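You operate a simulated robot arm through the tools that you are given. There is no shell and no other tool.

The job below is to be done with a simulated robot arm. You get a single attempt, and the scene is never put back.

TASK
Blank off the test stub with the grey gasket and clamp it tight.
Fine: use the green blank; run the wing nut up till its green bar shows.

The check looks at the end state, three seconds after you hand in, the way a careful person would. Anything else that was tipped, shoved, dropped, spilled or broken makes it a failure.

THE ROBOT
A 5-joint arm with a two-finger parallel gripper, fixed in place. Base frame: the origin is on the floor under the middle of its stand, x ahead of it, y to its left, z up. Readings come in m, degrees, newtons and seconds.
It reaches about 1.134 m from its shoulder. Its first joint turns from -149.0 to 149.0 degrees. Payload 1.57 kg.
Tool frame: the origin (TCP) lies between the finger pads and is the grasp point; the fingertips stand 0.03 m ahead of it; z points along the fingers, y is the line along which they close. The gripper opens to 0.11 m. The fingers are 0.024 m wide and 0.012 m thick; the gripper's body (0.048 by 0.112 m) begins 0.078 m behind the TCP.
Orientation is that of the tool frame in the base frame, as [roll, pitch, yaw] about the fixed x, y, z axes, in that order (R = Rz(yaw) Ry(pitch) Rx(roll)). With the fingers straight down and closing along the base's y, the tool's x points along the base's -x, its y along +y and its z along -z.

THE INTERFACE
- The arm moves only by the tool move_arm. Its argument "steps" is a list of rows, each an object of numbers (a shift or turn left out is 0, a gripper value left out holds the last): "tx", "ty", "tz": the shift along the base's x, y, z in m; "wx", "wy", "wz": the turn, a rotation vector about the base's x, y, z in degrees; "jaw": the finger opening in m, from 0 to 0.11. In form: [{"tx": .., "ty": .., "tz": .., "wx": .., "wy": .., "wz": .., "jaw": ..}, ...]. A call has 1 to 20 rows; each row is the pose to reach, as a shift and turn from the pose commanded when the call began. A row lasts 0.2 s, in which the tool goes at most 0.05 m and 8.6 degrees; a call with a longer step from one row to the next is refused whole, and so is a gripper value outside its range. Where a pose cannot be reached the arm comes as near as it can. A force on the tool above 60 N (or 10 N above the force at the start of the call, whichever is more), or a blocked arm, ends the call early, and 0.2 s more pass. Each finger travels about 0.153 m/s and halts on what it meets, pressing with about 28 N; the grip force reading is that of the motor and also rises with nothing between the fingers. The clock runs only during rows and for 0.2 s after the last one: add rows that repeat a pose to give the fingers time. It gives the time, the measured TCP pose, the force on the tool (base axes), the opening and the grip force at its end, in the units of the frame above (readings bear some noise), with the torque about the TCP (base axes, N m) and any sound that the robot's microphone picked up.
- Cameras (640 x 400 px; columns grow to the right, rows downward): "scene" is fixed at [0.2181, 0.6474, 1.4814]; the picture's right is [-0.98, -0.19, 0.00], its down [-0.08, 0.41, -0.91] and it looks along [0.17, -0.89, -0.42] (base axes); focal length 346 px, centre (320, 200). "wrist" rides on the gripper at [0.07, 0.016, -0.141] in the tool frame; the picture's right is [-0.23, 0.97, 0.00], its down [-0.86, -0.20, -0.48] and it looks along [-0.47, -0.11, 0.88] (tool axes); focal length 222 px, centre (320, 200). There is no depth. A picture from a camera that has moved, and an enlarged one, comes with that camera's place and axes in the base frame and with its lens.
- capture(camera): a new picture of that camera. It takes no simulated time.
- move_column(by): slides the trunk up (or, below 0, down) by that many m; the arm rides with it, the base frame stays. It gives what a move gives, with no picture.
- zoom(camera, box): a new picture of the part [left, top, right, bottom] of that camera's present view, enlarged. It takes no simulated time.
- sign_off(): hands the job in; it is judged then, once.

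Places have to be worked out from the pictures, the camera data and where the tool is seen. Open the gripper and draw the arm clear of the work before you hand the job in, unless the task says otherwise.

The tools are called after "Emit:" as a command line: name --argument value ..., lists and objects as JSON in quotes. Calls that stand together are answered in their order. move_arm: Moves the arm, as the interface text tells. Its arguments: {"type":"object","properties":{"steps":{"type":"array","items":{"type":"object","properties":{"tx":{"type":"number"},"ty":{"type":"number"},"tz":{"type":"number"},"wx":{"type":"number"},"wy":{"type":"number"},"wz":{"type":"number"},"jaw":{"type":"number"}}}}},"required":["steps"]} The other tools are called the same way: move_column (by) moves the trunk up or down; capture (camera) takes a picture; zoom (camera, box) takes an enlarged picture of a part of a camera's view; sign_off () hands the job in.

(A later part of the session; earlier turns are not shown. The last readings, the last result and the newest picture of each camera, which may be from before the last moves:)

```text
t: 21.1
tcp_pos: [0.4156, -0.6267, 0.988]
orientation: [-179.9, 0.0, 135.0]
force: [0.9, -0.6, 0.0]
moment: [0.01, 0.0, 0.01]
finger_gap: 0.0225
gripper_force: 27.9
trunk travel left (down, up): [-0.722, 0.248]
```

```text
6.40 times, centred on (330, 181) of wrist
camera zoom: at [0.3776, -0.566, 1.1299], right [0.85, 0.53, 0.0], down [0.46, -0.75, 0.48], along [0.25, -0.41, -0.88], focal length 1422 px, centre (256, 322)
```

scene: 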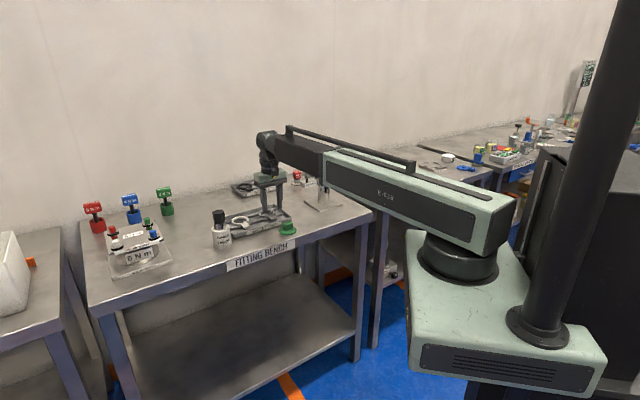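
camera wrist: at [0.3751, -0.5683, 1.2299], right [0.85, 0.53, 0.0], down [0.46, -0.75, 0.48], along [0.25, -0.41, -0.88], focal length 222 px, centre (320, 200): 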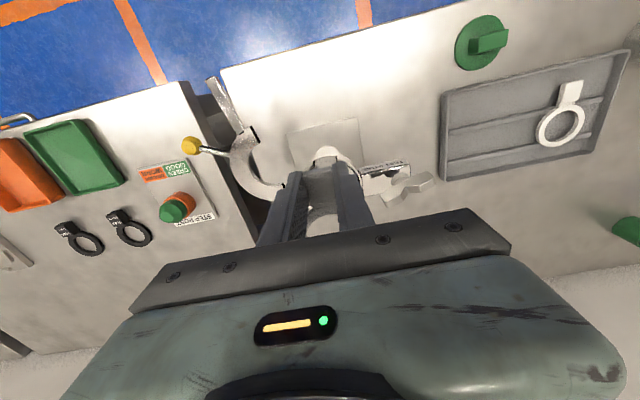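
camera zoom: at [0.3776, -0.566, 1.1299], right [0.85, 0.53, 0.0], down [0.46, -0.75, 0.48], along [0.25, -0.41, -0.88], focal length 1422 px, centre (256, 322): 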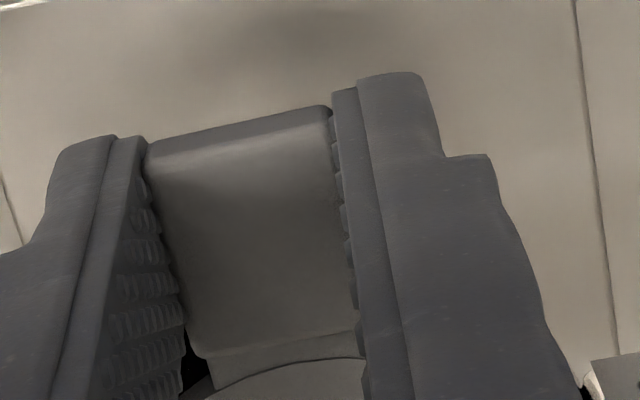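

The ring is inside the rim with clearance all around. I'll lower in small steps watching the vertical force for seating.

Emit:
move_column --by -0.003

Emit:
move_column --by -0.002

Emit:
zoom --camera "scene" --box '[304, 160, 344, 188]'

```text
t: 21.6
tcp_pos: [0.4144, -0.6261, 0.9853]
orientation: [180.0, 0.1, 135.0]
force: [-0.2, 0.1, -0.4]
moment: [0.02, -0.01, 0.0]
finger_gap: 0.0222
gripper_force: 27.8
trunk travel left (down, up): [-0.719, 0.251]
```

```text
t: 22.2
tcp_pos: [0.4149, -0.6259, 0.9844]
orientation: [179.9, 0.1, 135.0]
force: [-0.3, 0.2, 0.1]
moment: [-0.02, 0.02, -0.01]
finger_gap: 0.0225
gripper_force: 27.8
trunk travel left (down, up): [-0.717, 0.253]
```

```text
14.29 times, centred on (324, 174) of scene
camera zoom: at [0.2181, 0.6474, 1.4814], right [-0.98, -0.19, 0.0], down [-0.08, 0.41, -0.91], along [0.17, -0.89, -0.42], focal length 4935 px, centre (263, 571)
```

zoom: 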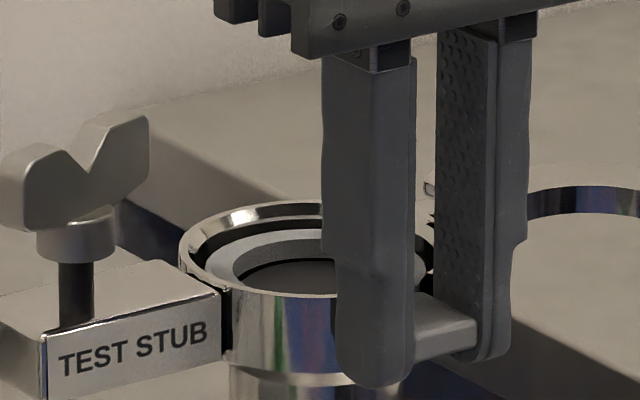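

No contact yet. Continuing in 1–1.5 mm steps until the seat is felt.

Emit:
move_column --by -0.0015

Emit:
move_column --by -0.0015

Emit:
zoom --camera "scene" --box '[304, 160, 344, 188]'

```text
t: 22.7
tcp_pos: [0.4153, -0.6263, 0.9822]
orientation: [-180.0, 0.2, 135.1]
force: [1.2, -2.6, 9.6]
moment: [-0.2, -0.14, 0.02]
finger_gap: 0.0221
gripper_force: 28.2
trunk travel left (down, up): [-0.715, 0.255]
```

```text
t: 23.2
tcp_pos: [0.4148, -0.6256, 0.9828]
orientation: [-180.0, 0.2, 135.0]
force: [4.6, -9.6, 32.1]
moment: [-0.64, -0.58, -0.05]
finger_gap: 0.0224
gripper_force: 27.8
trunk travel left (down, up): [-0.714, 0.256]
```

```text
14.29 times, centred on (324, 174) of scene
camera zoom: at [0.2181, 0.6474, 1.4814], right [-0.98, -0.19, 0.0], down [-0.08, 0.41, -0.91], along [0.17, -0.89, -0.42], focal length 4935 px, centre (263, 571)
```

zoom: 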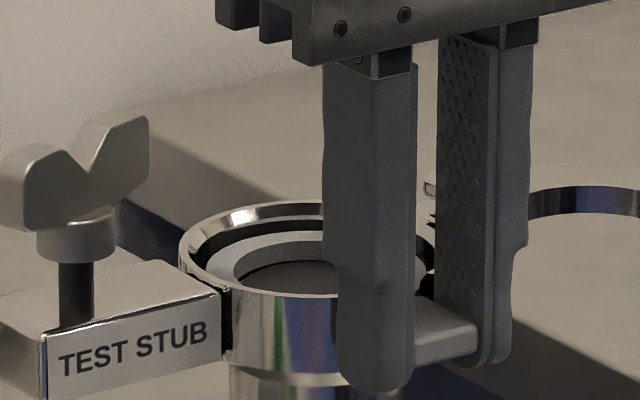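

The gasket has seated (32 N upward). I'll ease off 1 mm, then open the fingers gently and check it stays put.

Emit:
move_column --by 0.0015

Emit:
move_arm --steps '[{"jaw": 0.024}, {"jaw": 0.028}, {"jaw": 0.036}, {"jaw": 0.045}, {"jaw": 0.045}]'

Emit:
zoom --camera "scene" --box '[304, 160, 344, 188]'

Emit:
zoom --camera "wrist" --box '[240, 130, 400, 230]'

```text
t: 23.7
tcp_pos: [0.4153, -0.6256, 0.981]
orientation: [-179.9, -0.1, 135.0]
force: [1.9, -3.3, 9.3]
moment: [-0.18, -0.15, -0.06]
finger_gap: 0.0224
gripper_force: 27.0
trunk travel left (down, up): [-0.715, 0.255]
```

```text
t: 24.9
tcp_pos: [0.4153, -0.6264, 0.982]
orientation: [-180.0, 0.0, 135.0]
force: [-0.2, -1.1, -0.5]
moment: [0.0, 0.02, 0.01]
finger_gap: 0.0451
gripper_force: 0.0
trunk travel left (down, up): [-0.715, 0.255]
```

```text
14.29 times, centred on (324, 174) of scene
camera zoom: at [0.2181, 0.6474, 1.4814], right [-0.98, -0.19, 0.0], down [-0.08, 0.41, -0.91], along [0.17, -0.89, -0.42], focal length 4935 px, centre (263, 571)
```

zoom: 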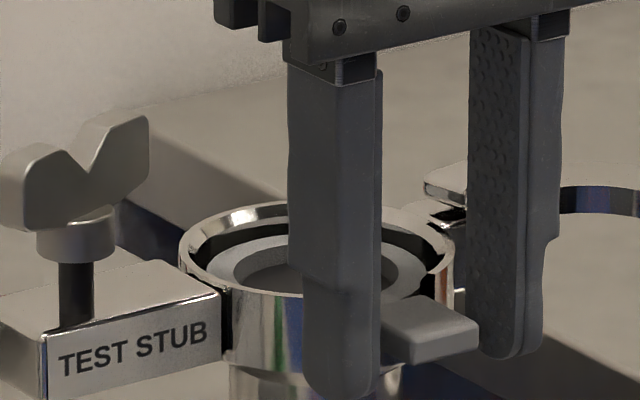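

```text
4.00 times, centred on (320, 180) of wrist
camera zoom: at [0.3776, -0.566, 1.1234], right [0.85, 0.53, 0.0], down [0.46, -0.75, 0.48], along [0.25, -0.41, -0.88], focal length 888 px, centre (320, 280)
```

zoom: 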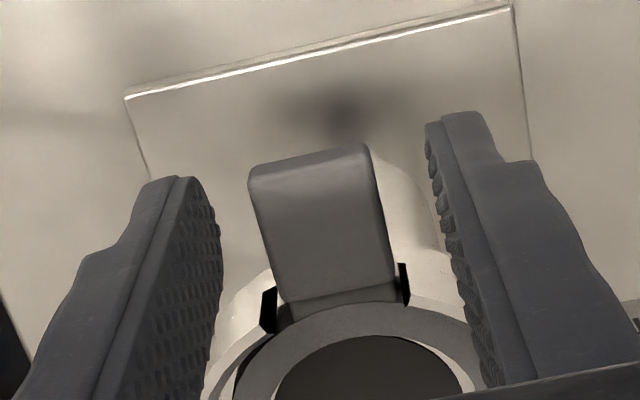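

The gasket is seated with its tab through the cut-out. I'll raise the trunk straight up and view the result.

Emit:
move_column --by 0.13

Emit:
zoom --camera "wrist" --box '[240, 100, 420, 212]'

Emit:
zoom --camera "scene" --box '[304, 160, 344, 188]'

```text
t: 26.5
tcp_pos: [0.4148, -0.6257, 1.1121]
orientation: [-180.0, 0.0, 135.0]
force: [-0.1, -0.3, -0.2]
moment: [0.02, 0.0, 0.0]
finger_gap: 0.0451
gripper_force: 0.1
trunk travel left (down, up): [-0.845, 0.125]
```

```text
3.56 times, centred on (330, 156) of wrist
camera zoom: at [0.3776, -0.5661, 1.2534], right [0.85, 0.53, 0.0], down [0.46, -0.75, 0.48], along [0.25, -0.41, -0.88], focal length 790 px, centre (284, 356)
```

zoom: 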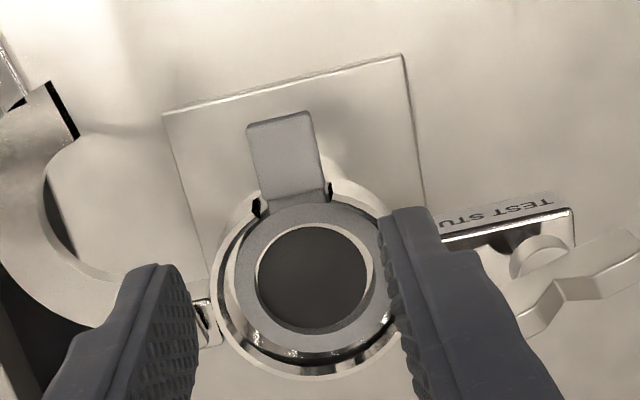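

```text
14.29 times, centred on (324, 174) of scene
camera zoom: at [0.2181, 0.6474, 1.4814], right [-0.98, -0.19, 0.0], down [-0.08, 0.41, -0.91], along [0.17, -0.89, -0.42], focal length 4935 px, centre (263, 571)
```

zoom: 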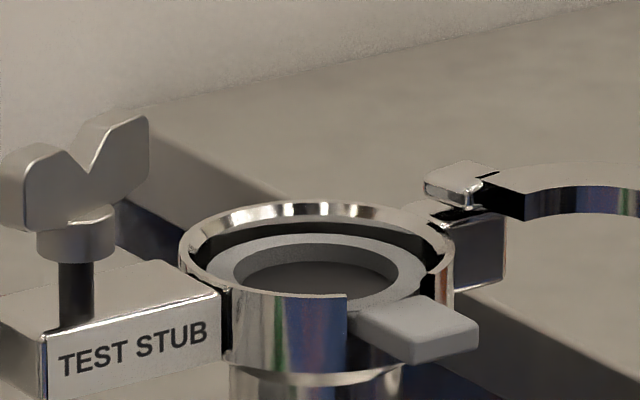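

The gasket lies flat and centred in the cup. Now I'll go above the green blank, turning to yaw -135° so the fingers close across its handle (whose long side runs along about 45°).

Emit:
move_arm --steps '[{"tx": 0.0117, "ty": 0.0192, "wz": 8.18, "jaw": 0.06}, {"tx": 0.0234, "ty": 0.0384, "wz": 16.36}, {"tx": 0.0351, "ty": 0.0576, "wz": 24.5}, {"tx": 0.0468, "ty": 0.0768, "wz": 32.7}, {"tx": 0.0585, "ty": 0.096, "wz": 40.9}, {"tx": 0.0702, "ty": 0.1152, "wz": 49.1}, {"tx": 0.0819, "ty": 0.1344, "wz": 57.3}, {"tx": 0.0936, "ty": 0.1536, "wz": 65.4}, {"tx": 0.1053, "ty": 0.1728, "wz": 73.6}, {"tx": 0.117, "ty": 0.192, "wz": 81.8}, {"tx": 0.1287, "ty": 0.2112, "wz": 90}, {"tx": 0.1287, "ty": 0.2112, "wz": 90}]'

Emit:
capture --camera "wrist"

Emit:
zoom --camera "wrist" --box '[240, 90, 400, 190]'

Emit:
zoom --camera "scene" --box '[264, 210, 312, 240]'

```text
t: 29.1
tcp_pos: [0.5441, -0.4149, 1.1126]
orientation: [-180.0, 0.0, -134.8]
force: [-0.4, 0.5, -0.6]
moment: [0.01, 0.0, 0.0]
finger_gap: 0.06
gripper_force: 0.1
trunk travel left (down, up): [-0.845, 0.125]
```

```text
taken
camera wrist: at [0.4834, -0.453, 1.2535], right [-0.53, 0.85, 0.0], down [0.75, 0.46, 0.48], along [0.41, 0.25, -0.88], focal length 222 px, centre (320, 200)
```

wrist: 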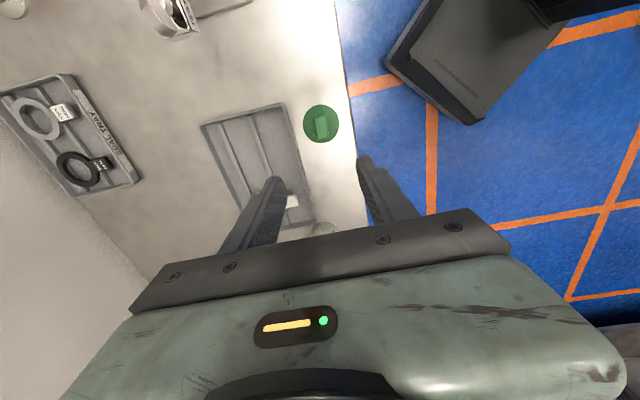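

```text
4.00 times, centred on (320, 140) of wrist
camera zoom: at [0.4834, -0.453, 1.2535], right [-0.53, 0.85, 0.0], down [0.75, 0.46, 0.48], along [0.41, 0.25, -0.88], focal length 888 px, centre (320, 440)
```

zoom: 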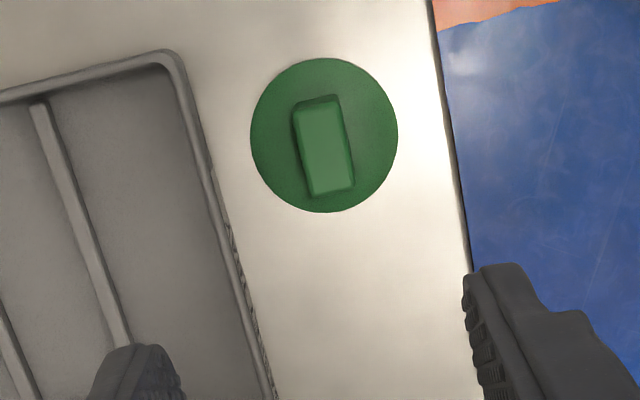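

```text
13.33 times, centred on (288, 225) of scene
camera zoom: at [0.2181, 0.6474, 1.4814], right [-0.98, -0.19, 0.0], down [-0.08, 0.41, -0.91], along [0.17, -0.89, -0.42], focal length 4606 px, centre (747, -133)
```

zoom: 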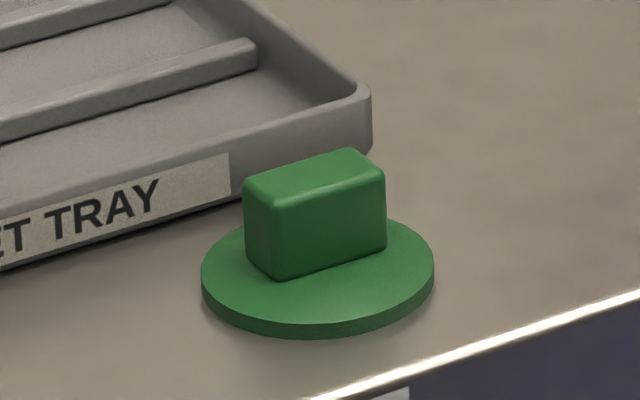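

Disc centre at about (0.542, -0.415), disc top z ≈ 0.848, handle top ≈ 0.868, handle ≈ 37×19 mm aligned with the gripper. Shift 3 mm in -x and lower most of the way.

Emit:
move_arm --steps '[{"tx": -0.003, "ty": 0.0003}]'

Emit:
move_column --by -0.2

Emit:
zoom --camera "wrist" --box '[220, 110, 420, 235]'

Emit:
zoom --camera "scene" --box '[256, 190, 320, 240]'

```text
t: 29.5
tcp_pos: [0.5416, -0.4148, 1.1115]
orientation: [-180.0, -0.1, -135.1]
force: [0.6, -0.5, -0.4]
moment: [-0.02, 0.0, 0.03]
finger_gap: 0.0597
gripper_force: 0.1
trunk travel left (down, up): [-0.845, 0.125]
```

```text
t: 31.6
tcp_pos: [0.5411, -0.414, 0.9113]
orientation: [-180.0, 0.0, -135.0]
force: [0.5, 0.3, 0.2]
moment: [-0.01, 0.0, 0.03]
finger_gap: 0.0601
gripper_force: 0.1
trunk travel left (down, up): [-0.645, 0.325]
```

```text
3.20 times, centred on (320, 172) of wrist
camera zoom: at [0.4802, -0.4528, 1.0535], right [-0.53, 0.85, 0.0], down [0.75, 0.46, 0.48], along [0.41, 0.25, -0.88], focal length 711 px, centre (320, 288)
```

zoom: 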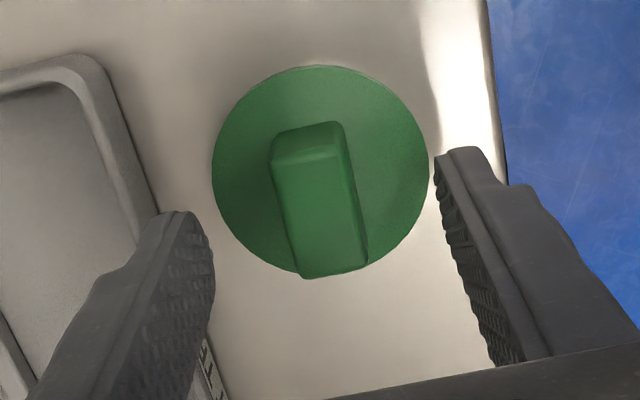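

```text
8.00 times, centred on (288, 215) of scene
camera zoom: at [0.2181, 0.6474, 1.4814], right [-0.98, -0.19, 0.0], down [-0.08, 0.41, -0.91], along [0.17, -0.89, -0.42], focal length 2764 px, centre (576, 80)
```

zoom: 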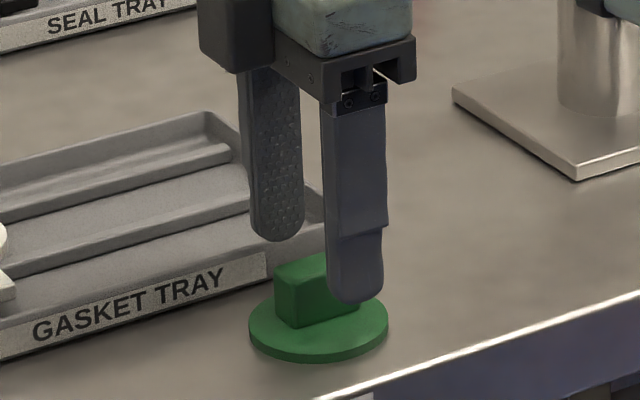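

Disc centre is within 0.5 mm of the TCP axis. I'll narrow the jaws to 0.04 and descend so the tips are about 3 mm above the disc.

Emit:
move_arm --steps '[{"jaw": 0.04}, {"jaw": 0.04}]'

Emit:
move_column --by -0.029

Emit:
zoom --camera "scene" --box '[264, 200, 312, 240]'

Emit:
zoom --camera "wrist" --box '[240, 130, 400, 230]'

```text
t: 32.2
tcp_pos: [0.5418, -0.4149, 0.9116]
orientation: [180.0, 0.1, -135.0]
force: [-1.0, 0.1, -0.4]
moment: [0.01, -0.01, 0.01]
finger_gap: 0.0397
gripper_force: 0.1
trunk travel left (down, up): [-0.645, 0.325]
```

```text
t: 32.9
tcp_pos: [0.5403, -0.4132, 0.888]
orientation: [-180.0, 0.0, -135.0]
force: [-4.4, 3.1, 20.3]
moment: [0.2, 0.18, 0.03]
finger_gap: 0.0396
gripper_force: 0.0
trunk travel left (down, up): [-0.62, 0.35]
stopped: the force on the tool passed its limit at 144 N (the readings are from after the stop); the commanded pose is now the measured one
```

```text
10.00 times, centred on (288, 220) of scene
camera zoom: at [0.2181, 0.6474, 1.4814], right [-0.98, -0.19, 0.0], down [-0.08, 0.41, -0.91], along [0.17, -0.89, -0.42], focal length 3454 px, centre (640, 0)
```

zoom: 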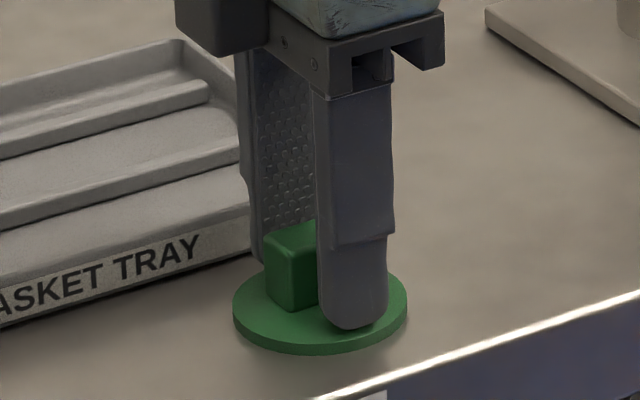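

```text
4.00 times, centred on (320, 180) of wrist
camera zoom: at [0.4791, -0.4519, 1.0294], right [-0.53, 0.85, 0.0], down [0.75, 0.46, 0.48], along [0.41, 0.25, -0.88], focal length 888 px, centre (320, 280)
```

zoom: 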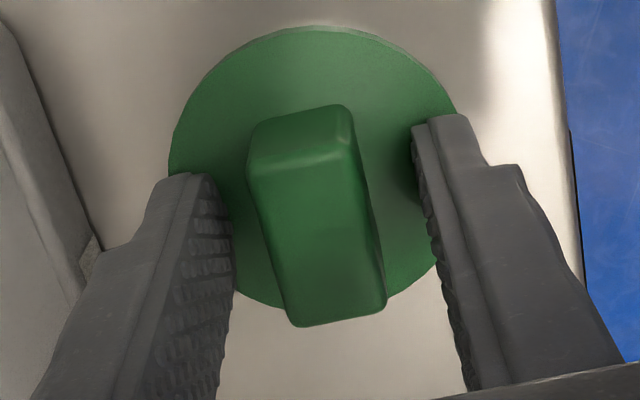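

The fingertips met the disc earlier than I estimated (disc top is ≈0.857). The blank still lies flat; I'll raise 3 mm and close on the handle.

Emit:
move_column --by 0.004

Emit:
zoom --camera "scene" --box '[264, 200, 312, 240]'

Emit:
move_arm --steps '[{"jaw": 0.03}, {"jaw": 0.02}, {"jaw": 0.014}, {"jaw": 0.012}, {"jaw": 0.012}]'

Emit:
zoom --camera "scene" --box '[264, 200, 312, 240]'

```text
t: 33.4
tcp_pos: [0.5426, -0.4143, 0.8908]
orientation: [-179.7, 0.0, -135.0]
force: [-1.0, -0.6, 0.2]
moment: [-0.04, -0.04, -0.01]
finger_gap: 0.0401
gripper_force: 0.0
trunk travel left (down, up): [-0.624, 0.346]
```

```text
10.00 times, centred on (288, 220) of scene
camera zoom: at [0.2181, 0.6474, 1.4814], right [-0.98, -0.19, 0.0], down [-0.08, 0.41, -0.91], along [0.17, -0.89, -0.42], focal length 3454 px, centre (640, 0)
```

zoom: 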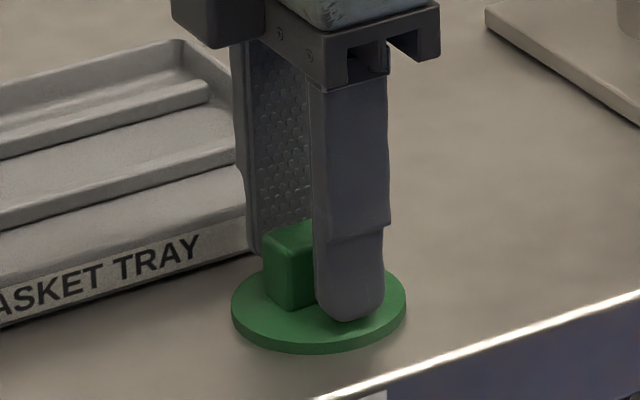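

```text
t: 34.6
tcp_pos: [0.5426, -0.4152, 0.8894]
orientation: [-179.8, 0.0, -135.0]
force: [-0.2, 0.4, 0.2]
moment: [0.03, 0.02, 0.0]
finger_gap: 0.0192
gripper_force: 27.8
trunk travel left (down, up): [-0.624, 0.346]
```

```text
10.00 times, centred on (288, 220) of scene
camera zoom: at [0.2181, 0.6474, 1.4814], right [-0.98, -0.19, 0.0], down [-0.08, 0.41, -0.91], along [0.17, -0.89, -0.42], focal length 3454 px, centre (640, 0)
```

zoom: 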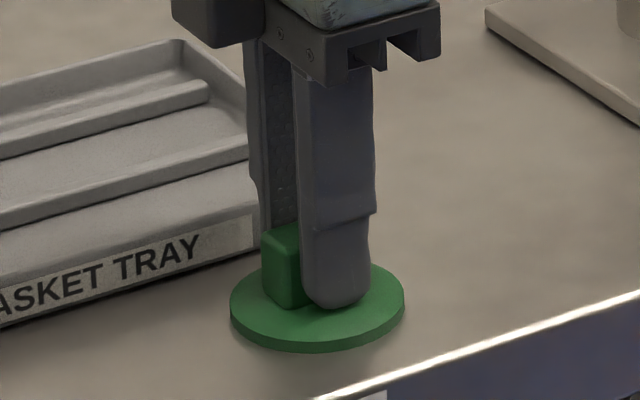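

Handle gripped (0.0192 m). Lifting 0.215 with the trunk and checking the blank hangs level.

Emit:
move_column --by 0.215

Emit:
zoom --camera "wrist" --box '[220, 110, 420, 235]'

Emit:
zoom --camera "scene" --box '[250, 110, 330, 240]'

```text
t: 36.9
tcp_pos: [0.5406, -0.4146, 1.1048]
orientation: [-179.8, 0.0, -134.9]
force: [-0.4, 0.3, -1.0]
moment: [0.01, 0.02, 0.02]
finger_gap: 0.0195
gripper_force: 28.3
trunk travel left (down, up): [-0.839, 0.131]
```

```text
3.20 times, centred on (320, 172) of wrist
camera zoom: at [0.4808, -0.4532, 1.247], right [-0.53, 0.85, 0.0], down [0.74, 0.46, 0.48], along [0.41, 0.25, -0.88], focal length 711 px, centre (320, 288)
```

zoom: 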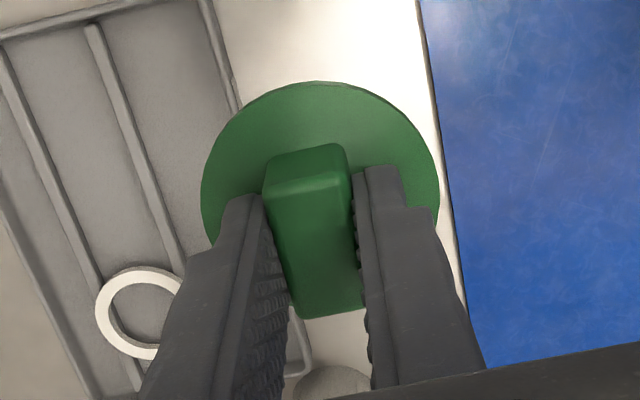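

```text
3.08 times, centred on (290, 175) of scene
camera zoom: at [0.2181, 0.6474, 1.4814], right [-0.98, -0.19, 0.0], down [-0.08, 0.41, -0.91], along [0.17, -0.89, -0.42], focal length 1063 px, centre (412, 277)
```

zoom: 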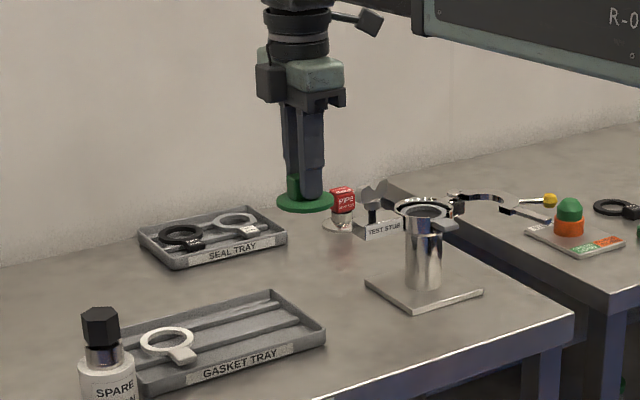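

The blank hangs level. Now carry it over the cup centre (0.4535, -0.6645), staying above the wing nut.

Emit:
move_arm --steps '[{"tx": -0.0147, "ty": -0.0416}, {"tx": -0.0294, "ty": -0.0832}, {"tx": -0.044, "ty": -0.1247}, {"tx": -0.0587, "ty": -0.1663}, {"tx": -0.0734, "ty": -0.2079}, {"tx": -0.0881, "ty": -0.2495}, {"tx": -0.0881, "ty": -0.2495}]'

Emit:
move_column --by -0.04

Emit:
capture --camera "wrist"

Emit:
zoom --camera "wrist" --box '[220, 80, 420, 205]'

Emit:
zoom --camera "scene" --box '[296, 145, 352, 190]'

```text
t: 38.5
tcp_pos: [0.4531, -0.664, 1.1062]
orientation: [-179.7, 0.1, -135.0]
force: [-0.6, 0.0, -1.0]
moment: [0.0, -0.02, 0.0]
finger_gap: 0.0195
gripper_force: 28.4
trunk travel left (down, up): [-0.839, 0.131]
```

```text
t: 39.3
tcp_pos: [0.4531, -0.6642, 1.0646]
orientation: [-179.8, 0.0, -135.0]
force: [-0.1, 0.2, -0.7]
moment: [-0.03, 0.01, -0.01]
finger_gap: 0.0194
gripper_force: 27.5
trunk travel left (down, up): [-0.799, 0.171]
```

```text
taken
camera wrist: at [0.3928, -0.7024, 1.207], right [-0.53, 0.85, 0.0], down [0.74, 0.46, 0.48], along [0.41, 0.25, -0.88], focal length 222 px, centre (320, 200)
```

wrist: 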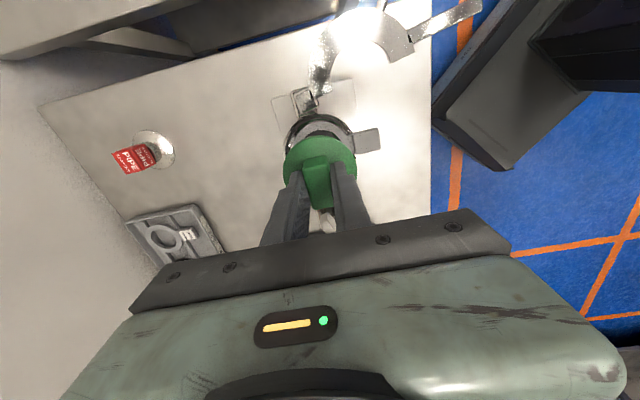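

```text
3.20 times, centred on (320, 142) of wrist
camera zoom: at [0.3928, -0.7024, 1.207], right [-0.53, 0.85, 0.0], down [0.74, 0.46, 0.48], along [0.41, 0.25, -0.88], focal length 711 px, centre (320, 384)
```

zoom: 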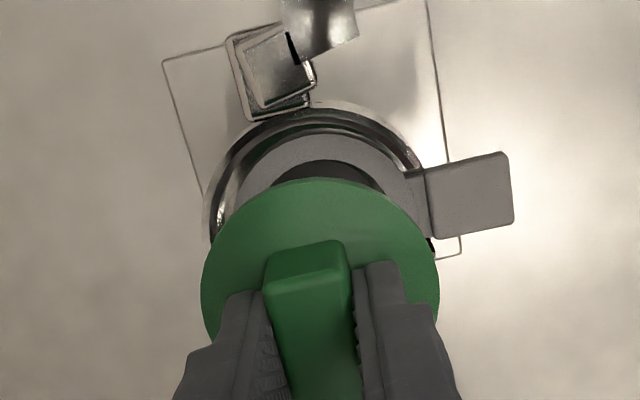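

```text
8.89 times, centred on (324, 168) of scene
camera zoom: at [0.2181, 0.6474, 1.4814], right [-0.98, -0.19, 0.0], down [-0.08, 0.41, -0.91], along [0.17, -0.89, -0.42], focal length 3071 px, centre (284, 489)
```

zoom: 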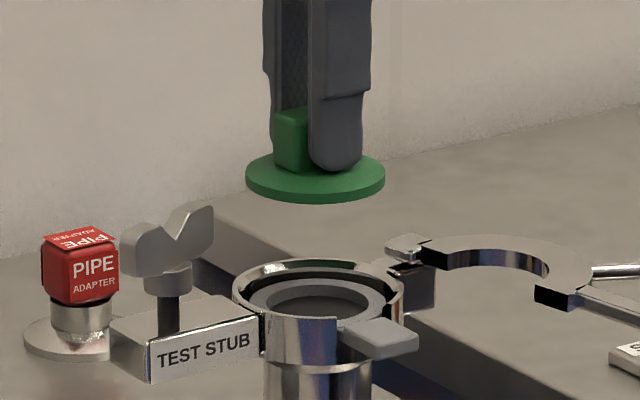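

Let me zoom in the wrist view to measure the gasket/rim centring relative to the held disc.

Emit:
zoom --camera "wrist" --box '[272, 100, 372, 162]'

Emit:
zoom --camera "scene" --box '[306, 155, 342, 180]'

```text
6.40 times, centred on (322, 131) of wrist
camera zoom: at [0.3928, -0.7024, 1.207], right [-0.53, 0.85, 0.0], down [0.74, 0.46, 0.48], along [0.41, 0.25, -0.88], focal length 1422 px, centre (307, 642)
```

zoom: 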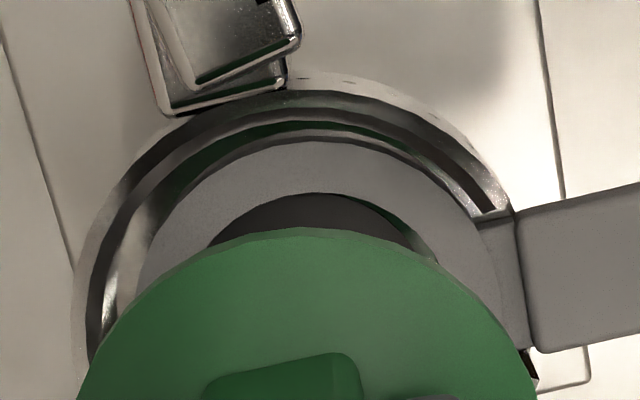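

```text
16.00 times, centred on (324, 168) of scene
camera zoom: at [0.2181, 0.6474, 1.4814], right [-0.98, -0.19, 0.0], down [-0.08, 0.41, -0.91], along [0.17, -0.89, -0.42], focal length 5527 px, centre (256, 720)
```

zoom: 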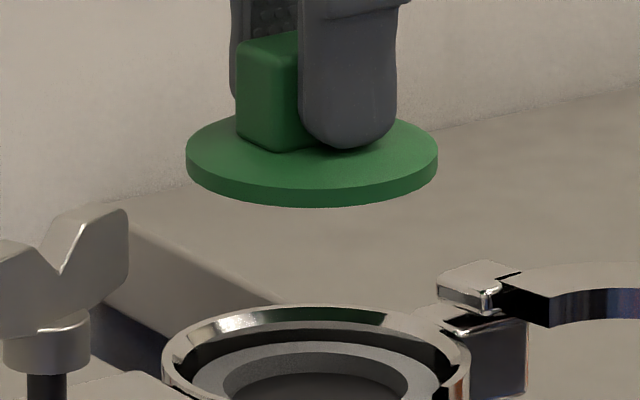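

The disc centre is at about (0.4528, -0.6649), between the estimated rim and gasket centres (all within ~2 mm). I'll shift 1 mm in -x and lower to just above the rim.

Emit:
move_arm --steps '[{"tx": -0.001}, {"tx": -0.001}]'

Emit:
move_column --by -0.052

Emit:
zoom --camera "scene" --box '[306, 160, 342, 185]'

Emit:
zoom --camera "wrist" --box '[240, 100, 400, 200]'

```text
t: 39.9
tcp_pos: [0.4516, -0.663, 1.0667]
orientation: [-179.8, 0.0, -135.0]
force: [0.2, 0.8, -1.2]
moment: [0.0, 0.0, 0.0]
finger_gap: 0.0194
gripper_force: 27.8
trunk travel left (down, up): [-0.799, 0.171]
```

```text
t: 40.8
tcp_pos: [0.4516, -0.6644, 1.0135]
orientation: [-179.8, 0.0, -135.0]
force: [-0.4, 1.0, -0.9]
moment: [0.01, 0.0, 0.05]
finger_gap: 0.0191
gripper_force: 28.4
trunk travel left (down, up): [-0.747, 0.223]
```

```text
16.00 times, centred on (324, 172) of scene
camera zoom: at [0.2181, 0.6474, 1.4814], right [-0.98, -0.19, 0.0], down [-0.08, 0.41, -0.91], along [0.17, -0.89, -0.42], focal length 5527 px, centre (256, 640)
```

zoom: 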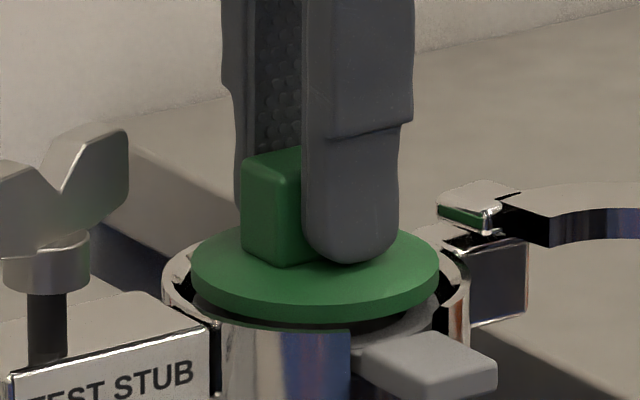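

```text
4.00 times, centred on (320, 150) of wrist
camera zoom: at [0.3917, -0.7025, 1.155], right [-0.53, 0.85, 0.0], down [0.74, 0.46, 0.48], along [0.41, 0.25, -0.88], focal length 888 px, centre (320, 400)
```

zoom: 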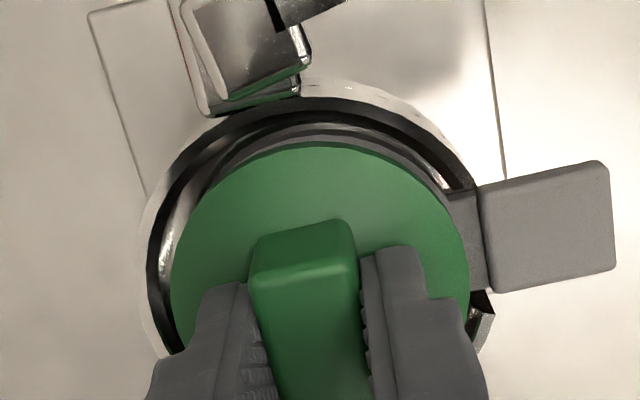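

Disc and rim agree within about 1 mm. I'll nudge y by -0.8 mm and lower in stages while watching force.

Emit:
move_arm --steps '[{"tx": 0.0003, "ty": -0.0008}]'

Emit:
move_column --by -0.008

Emit:
move_column --by -0.003

Emit:
zoom --camera "scene" --box '[306, 160, 342, 185]'

Emit:
zoom --camera "wrist" --box '[240, 100, 400, 200]'

```text
t: 41.2
tcp_pos: [0.4548, -0.6643, 1.0132]
orientation: [-179.8, 0.0, -135.0]
force: [-0.7, -0.5, -1.5]
moment: [0.02, 0.04, -0.01]
finger_gap: 0.0193
gripper_force: 28.1
trunk travel left (down, up): [-0.747, 0.223]
```

```text
t: 41.8
tcp_pos: [0.4528, -0.6648, 1.0063]
orientation: [-179.7, 0.0, -135.0]
force: [3.9, -4.6, 14.7]
moment: [-0.04, -0.05, -0.03]
finger_gap: 0.0192
gripper_force: 28.0
trunk travel left (down, up): [-0.739, 0.231]
```

```text
t: 42.3
tcp_pos: [0.453, -0.6643, 1.0027]
orientation: [-179.8, 0.1, -135.0]
force: [5.4, -7.5, 26.7]
moment: [-0.08, -0.03, 0.01]
finger_gap: 0.0195
gripper_force: 28.0
trunk travel left (down, up): [-0.736, 0.234]
```

```text
16.00 times, centred on (324, 172) of scene
camera zoom: at [0.2181, 0.6474, 1.4814], right [-0.98, -0.19, 0.0], down [-0.08, 0.41, -0.91], along [0.17, -0.89, -0.42], focal length 5527 px, centre (256, 640)
```

zoom: 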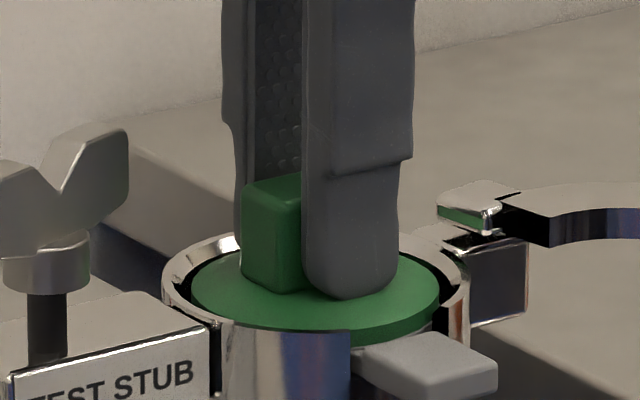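

```text
4.00 times, centred on (320, 150) of wrist
camera zoom: at [0.3915, -0.7021, 1.1453], right [-0.53, 0.85, 0.0], down [0.74, 0.47, 0.48], along [0.41, 0.25, -0.88], focal length 888 px, centre (320, 400)
```

zoom: 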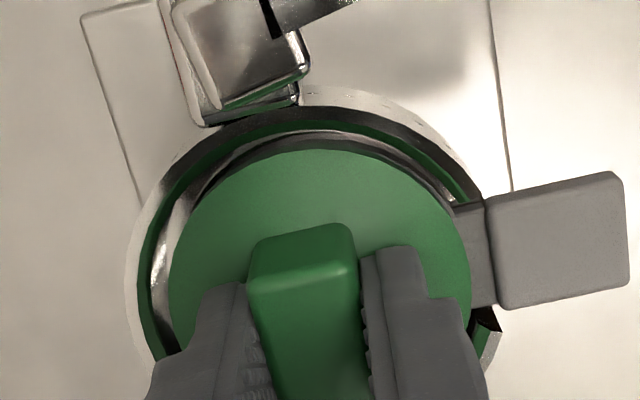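

The blank touched down (force ~27 N with slight finger slip on the handle). I'll relieve the load, open the jaws slightly, and inspect whether it is seated flat.

Emit:
move_column --by 0.0015

Emit:
move_arm --steps '[{"jaw": 0.021}, {"jaw": 0.025}, {"jaw": 0.03}, {"jaw": 0.036}, {"jaw": 0.036}]'

Emit:
zoom --camera "scene" --box '[306, 160, 342, 185]'

Emit:
zoom --camera "wrist" --box '[240, 100, 400, 200]'

```text
t: 42.8
tcp_pos: [0.4527, -0.6638, 1.004]
orientation: [-180.0, 0.0, -135.1]
force: [0.4, 1.6, 2.2]
moment: [0.09, 0.05, -0.02]
finger_gap: 0.0197
gripper_force: 28.0
trunk travel left (down, up): [-0.737, 0.233]
```

```text
t: 44.0
tcp_pos: [0.4528, -0.6651, 1.0042]
orientation: [-179.8, 0.0, -135.0]
force: [0.5, 1.3, 0.7]
moment: [-0.01, -0.01, 0.01]
finger_gap: 0.0357
gripper_force: 0.0
trunk travel left (down, up): [-0.737, 0.233]
```

```text
16.00 times, centred on (324, 172) of scene
camera zoom: at [0.2181, 0.6474, 1.4814], right [-0.98, -0.19, 0.0], down [-0.08, 0.41, -0.91], along [0.17, -0.89, -0.42], focal length 5527 px, centre (256, 640)
```

zoom: 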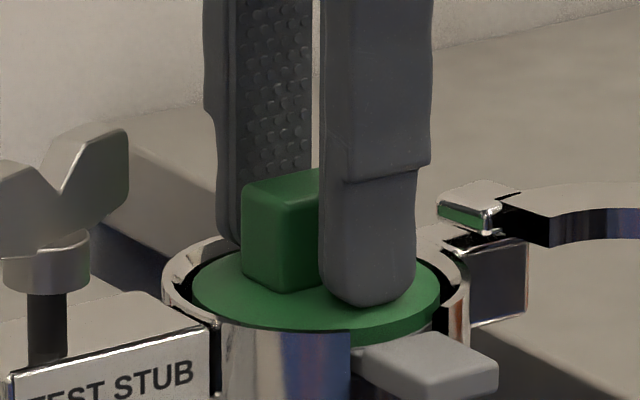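

```text
4.00 times, centred on (320, 150) of wrist
camera zoom: at [0.392, -0.7031, 1.1456], right [-0.53, 0.85, 0.0], down [0.74, 0.46, 0.48], along [0.41, 0.25, -0.88], focal length 888 px, centre (320, 400)
```

zoom: 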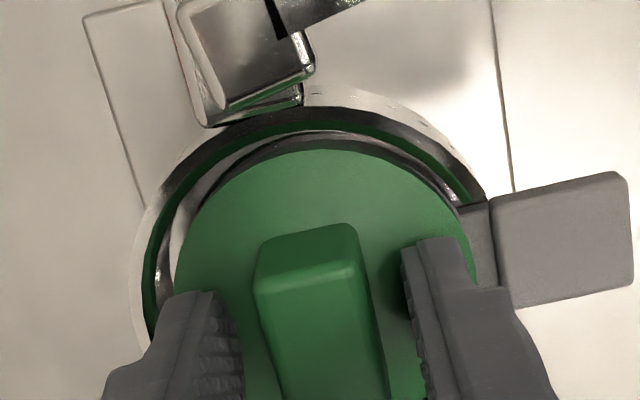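

Released. Raising the trunk clear of the handle and wing nut, then inspecting the stack.

Emit:
move_column --by 0.1

Emit:
zoom --camera "scene" --box '[306, 160, 342, 185]'

Emit:
zoom --camera "wrist" --box '[240, 80, 400, 180]'

Emit:
capture --camera "wrist"

```text
t: 45.4
tcp_pos: [0.4528, -0.6653, 1.1036]
orientation: [-179.8, 0.0, -135.0]
force: [0.3, 0.2, -0.1]
moment: [0.04, 0.0, 0.02]
finger_gap: 0.0361
gripper_force: 0.0
trunk travel left (down, up): [-0.837, 0.133]
```

```text
16.00 times, centred on (324, 172) of scene
camera zoom: at [0.2181, 0.6474, 1.4814], right [-0.98, -0.19, 0.0], down [-0.08, 0.41, -0.91], along [0.17, -0.89, -0.42], focal length 5527 px, centre (256, 640)
```

zoom: 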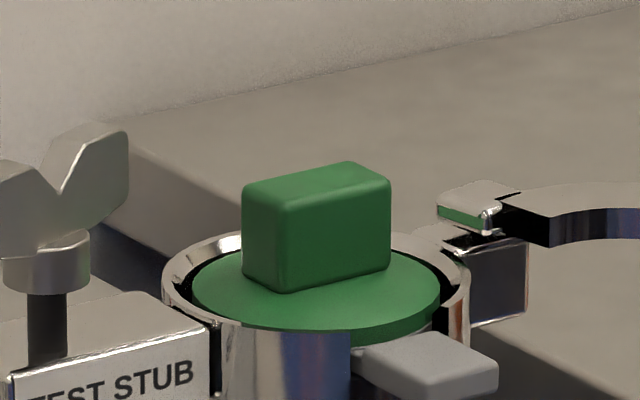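

```text
4.00 times, centred on (320, 130) of wrist
camera zoom: at [0.3922, -0.7032, 1.2455], right [-0.53, 0.85, 0.0], down [0.74, 0.46, 0.48], along [0.41, 0.25, -0.88], focal length 888 px, centre (320, 480)
```

zoom: 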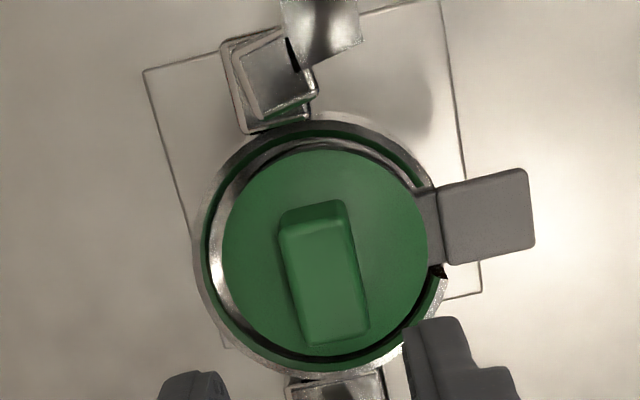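

```text
taken
camera wrist: at [0.3922, -0.7032, 1.2455], right [-0.53, 0.85, 0.0], down [0.74, 0.46, 0.48], along [0.41, 0.25, -0.88], focal length 222 px, centre (320, 200)
```

wrist: 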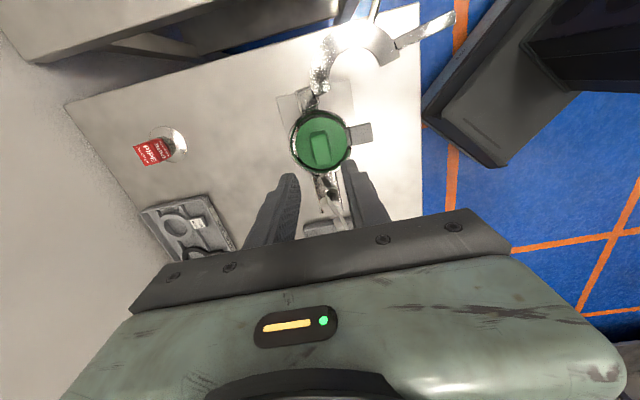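

The blank sits flat inside the rim, covering the gasket. Noting actual contact heights run about 9 mm above my triangulated z values, I put the knob at z ≈ 0.984. I'll move over the yellow knob to examine the swing half before closing it.

Emit:
move_arm --steps '[{"tx": -0.04, "ty": -0.009, "wz": -6.2, "jaw": 0.05}, {"tx": -0.08, "ty": -0.018, "wz": -12.5}, {"tx": -0.12, "ty": -0.027, "wz": -18.7}, {"tx": -0.164, "ty": -0.0365, "wz": -25}, {"tx": -0.164, "ty": -0.0365, "wz": -25}]'

Emit:
capture --camera "wrist"

Emit:
zoom --camera "wrist" --box '[220, 80, 420, 205]'

Emit:
zoom --camera "scene" --box '[310, 130, 390, 200]'

```text
t: 46.6
tcp_pos: [0.2876, -0.7021, 1.1034]
orientation: [-179.8, 0.0, -160.1]
force: [-0.2, 0.1, -0.1]
moment: [-0.04, -0.02, -0.03]
finger_gap: 0.0497
gripper_force: 0.0
trunk travel left (down, up): [-0.837, 0.133]
```

```text
taken
camera wrist: at [0.2171, -0.7105, 1.2455], right [-0.12, 0.99, 0.0], down [0.87, 0.1, 0.48], along [0.48, 0.05, -0.88], focal length 222 px, centre (320, 200)
```

wrist: 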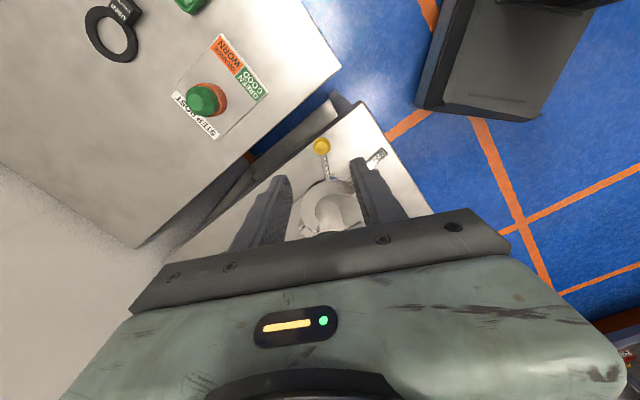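

```text
3.20 times, centred on (320, 142) of wrist
camera zoom: at [0.2171, -0.7105, 1.2455], right [-0.12, 0.99, 0.0], down [0.87, 0.1, 0.48], along [0.48, 0.05, -0.88], focal length 711 px, centre (320, 384)
```

zoom: 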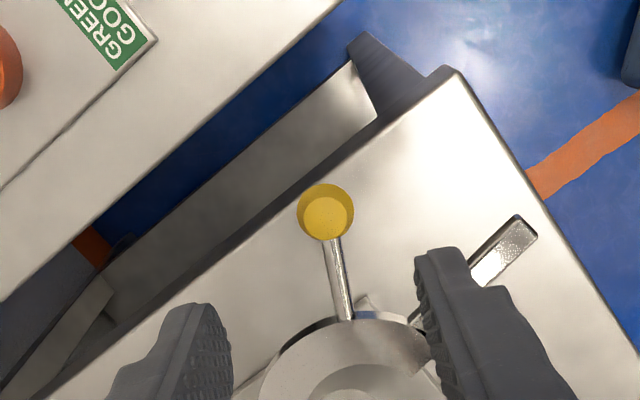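

```text
5.71 times, centred on (350, 165) of scene
camera zoom: at [0.2181, 0.6474, 1.4814], right [-0.98, -0.19, 0.0], down [-0.08, 0.41, -0.91], along [0.17, -0.89, -0.42], focal length 1974 px, centre (149, 400)
```

zoom: 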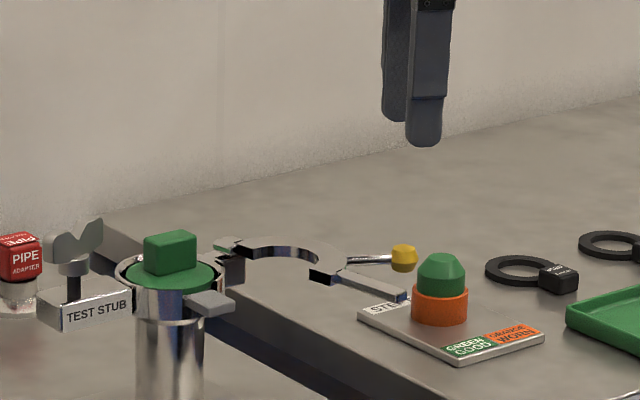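

Knob computed at (0.2864, -0.7002), hinge near (0.417, -0.704), needing about 93° clockwise swing. I'll straddle the knob with the fingers (not gripping), biased a little toward the rod, and lower partway to verify heights.

Emit:
move_arm --steps '[{"tx": 0.0037, "ty": 0.0033, "jaw": 0.04}, {"tx": 0.0037, "ty": 0.0033, "jaw": 0.04}]'

Emit:
move_column --by -0.078

Emit:
zoom --camera "wrist" --box '[220, 100, 420, 225]'

Emit:
zoom --camera "scene" --box '[330, 150, 390, 200]'

```text
t: 47.2
tcp_pos: [0.2919, -0.6978, 1.1043]
orientation: [-179.8, 0.0, -160.0]
force: [0.6, 0.0, 0.1]
moment: [-0.01, -0.01, 0.02]
finger_gap: 0.0401
gripper_force: 0.1
trunk travel left (down, up): [-0.837, 0.133]
```

```text
t: 48.3
tcp_pos: [0.2923, -0.6976, 1.0258]
orientation: [-179.8, -0.1, -160.0]
force: [-0.4, -0.2, -0.1]
moment: [0.0, 0.0, 0.03]
finger_gap: 0.0398
gripper_force: 0.1
trunk travel left (down, up): [-0.759, 0.211]
```

```text
3.20 times, centred on (320, 162) of wrist
camera zoom: at [0.2212, -0.7071, 1.1676], right [-0.12, 0.99, 0.0], down [0.87, 0.11, 0.48], along [0.48, 0.05, -0.88], focal length 711 px, centre (320, 320)
```

zoom: 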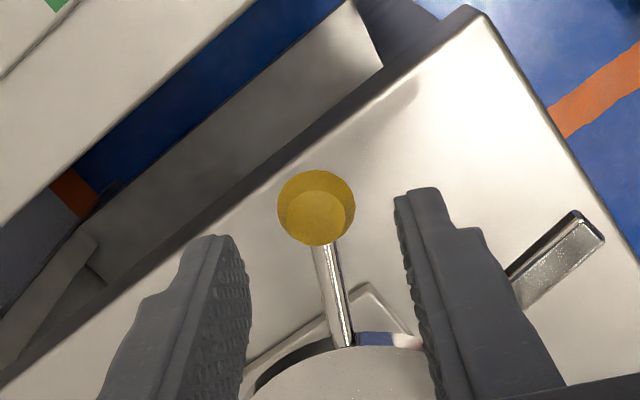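

```text
8.00 times, centred on (360, 175) of scene
camera zoom: at [0.2181, 0.6474, 1.4814], right [-0.98, -0.19, 0.0], down [-0.08, 0.41, -0.91], along [0.17, -0.89, -0.42], focal length 2764 px, centre (0, 400)
```

zoom: 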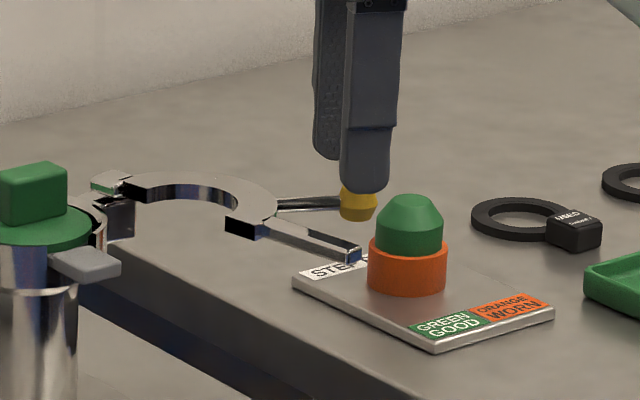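

Comparing tips with the knob in the scene view, the knob centre is about 15 mm below the tips (z ≈ 0.98). The space along the arc is clear; lowering 27 mm so the fingers straddle it fully.

Emit:
move_column --by -0.026

Emit:
zoom --camera "wrist" --box '[220, 100, 420, 225]'

Emit:
zoom --camera "scene" --box '[330, 150, 390, 200]'

```text
t: 49.0
tcp_pos: [0.2924, -0.6976, 1.0004]
orientation: [-179.7, 0.1, -160.0]
force: [-0.8, -1.5, -0.1]
moment: [0.0, -0.02, 0.0]
finger_gap: 0.0404
gripper_force: 0.0
trunk travel left (down, up): [-0.733, 0.237]
```

```text
3.20 times, centred on (320, 162) of wrist
camera zoom: at [0.2212, -0.7071, 1.1416], right [-0.12, 0.99, 0.0], down [0.87, 0.11, 0.48], along [0.48, 0.05, -0.88], focal length 711 px, centre (320, 320)
```

zoom: 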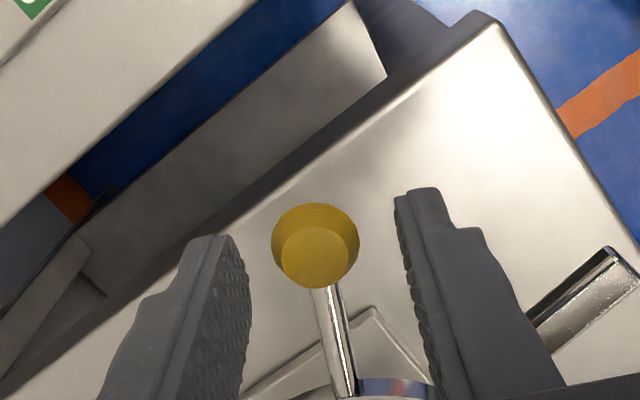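

```text
8.00 times, centred on (360, 175) of scene
camera zoom: at [0.2181, 0.6474, 1.4814], right [-0.98, -0.19, 0.0], down [-0.08, 0.41, -0.91], along [0.17, -0.89, -0.42], focal length 2764 px, centre (0, 400)
```

zoom: 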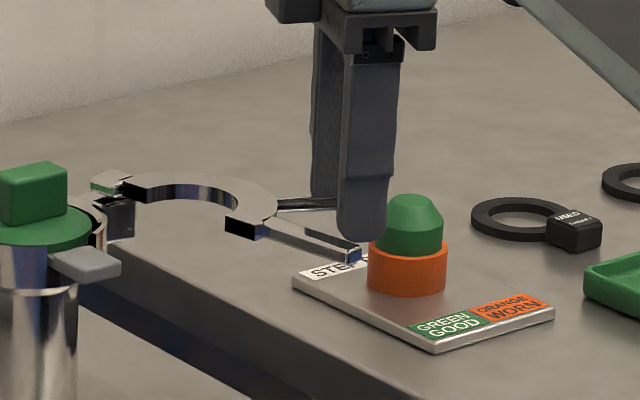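

The fingers straddle the knob. I'll sweep along the hinge arc in small rows to about 45° and check that the half follows.

Emit:
move_arm --steps '[{"tx": 0.0008, "ty": 0.0098, "wz": -4.5}, {"tx": 0.0025, "ty": 0.0194, "wz": -9}, {"tx": 0.0048, "ty": 0.0289, "wz": -13.5}, {"tx": 0.0079, "ty": 0.0382, "wz": -18}, {"tx": 0.0117, "ty": 0.0472, "wz": -22.5}, {"tx": 0.0162, "ty": 0.0559, "wz": -27}, {"tx": 0.0214, "ty": 0.0642, "wz": -31.5}, {"tx": 0.0272, "ty": 0.072, "wz": -36}, {"tx": 0.0336, "ty": 0.0794, "wz": -40.5}, {"tx": 0.0406, "ty": 0.0863, "wz": -45}]'

Emit:
capture --camera "wrist"

Emit:
zoom --camera "scene" --box '[290, 145, 390, 208]'

```text
t: 51.2
tcp_pos: [0.332, -0.612, 1.0002]
orientation: [-179.8, -0.1, 155.0]
force: [-0.9, 0.0, 0.2]
moment: [-0.01, 0.0, -0.02]
finger_gap: 0.04
gripper_force: 0.0
trunk travel left (down, up): [-0.733, 0.237]
```

```text
taken
camera wrist: at [0.2766, -0.5681, 1.1416], right [0.62, 0.79, 0.0], down [0.69, -0.54, 0.48], along [0.37, -0.3, -0.88], focal length 222 px, centre (320, 200)
```

wrist: 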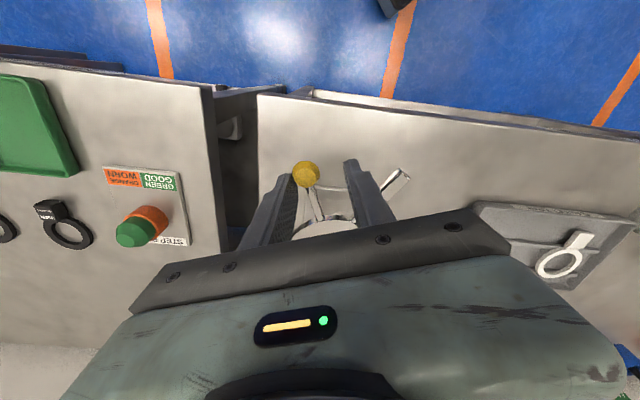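

```text
6.35 times, centred on (340, 176) of scene
camera zoom: at [0.2181, 0.6474, 1.4814], right [-0.98, -0.19, 0.0], down [-0.08, 0.41, -0.91], along [0.17, -0.89, -0.42], focal length 2193 px, centre (193, 349)
```

zoom: 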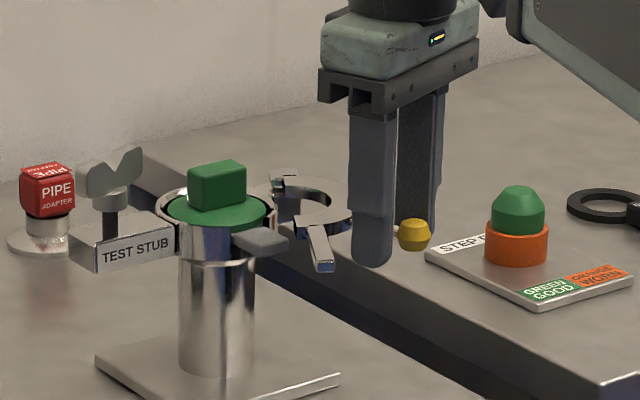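

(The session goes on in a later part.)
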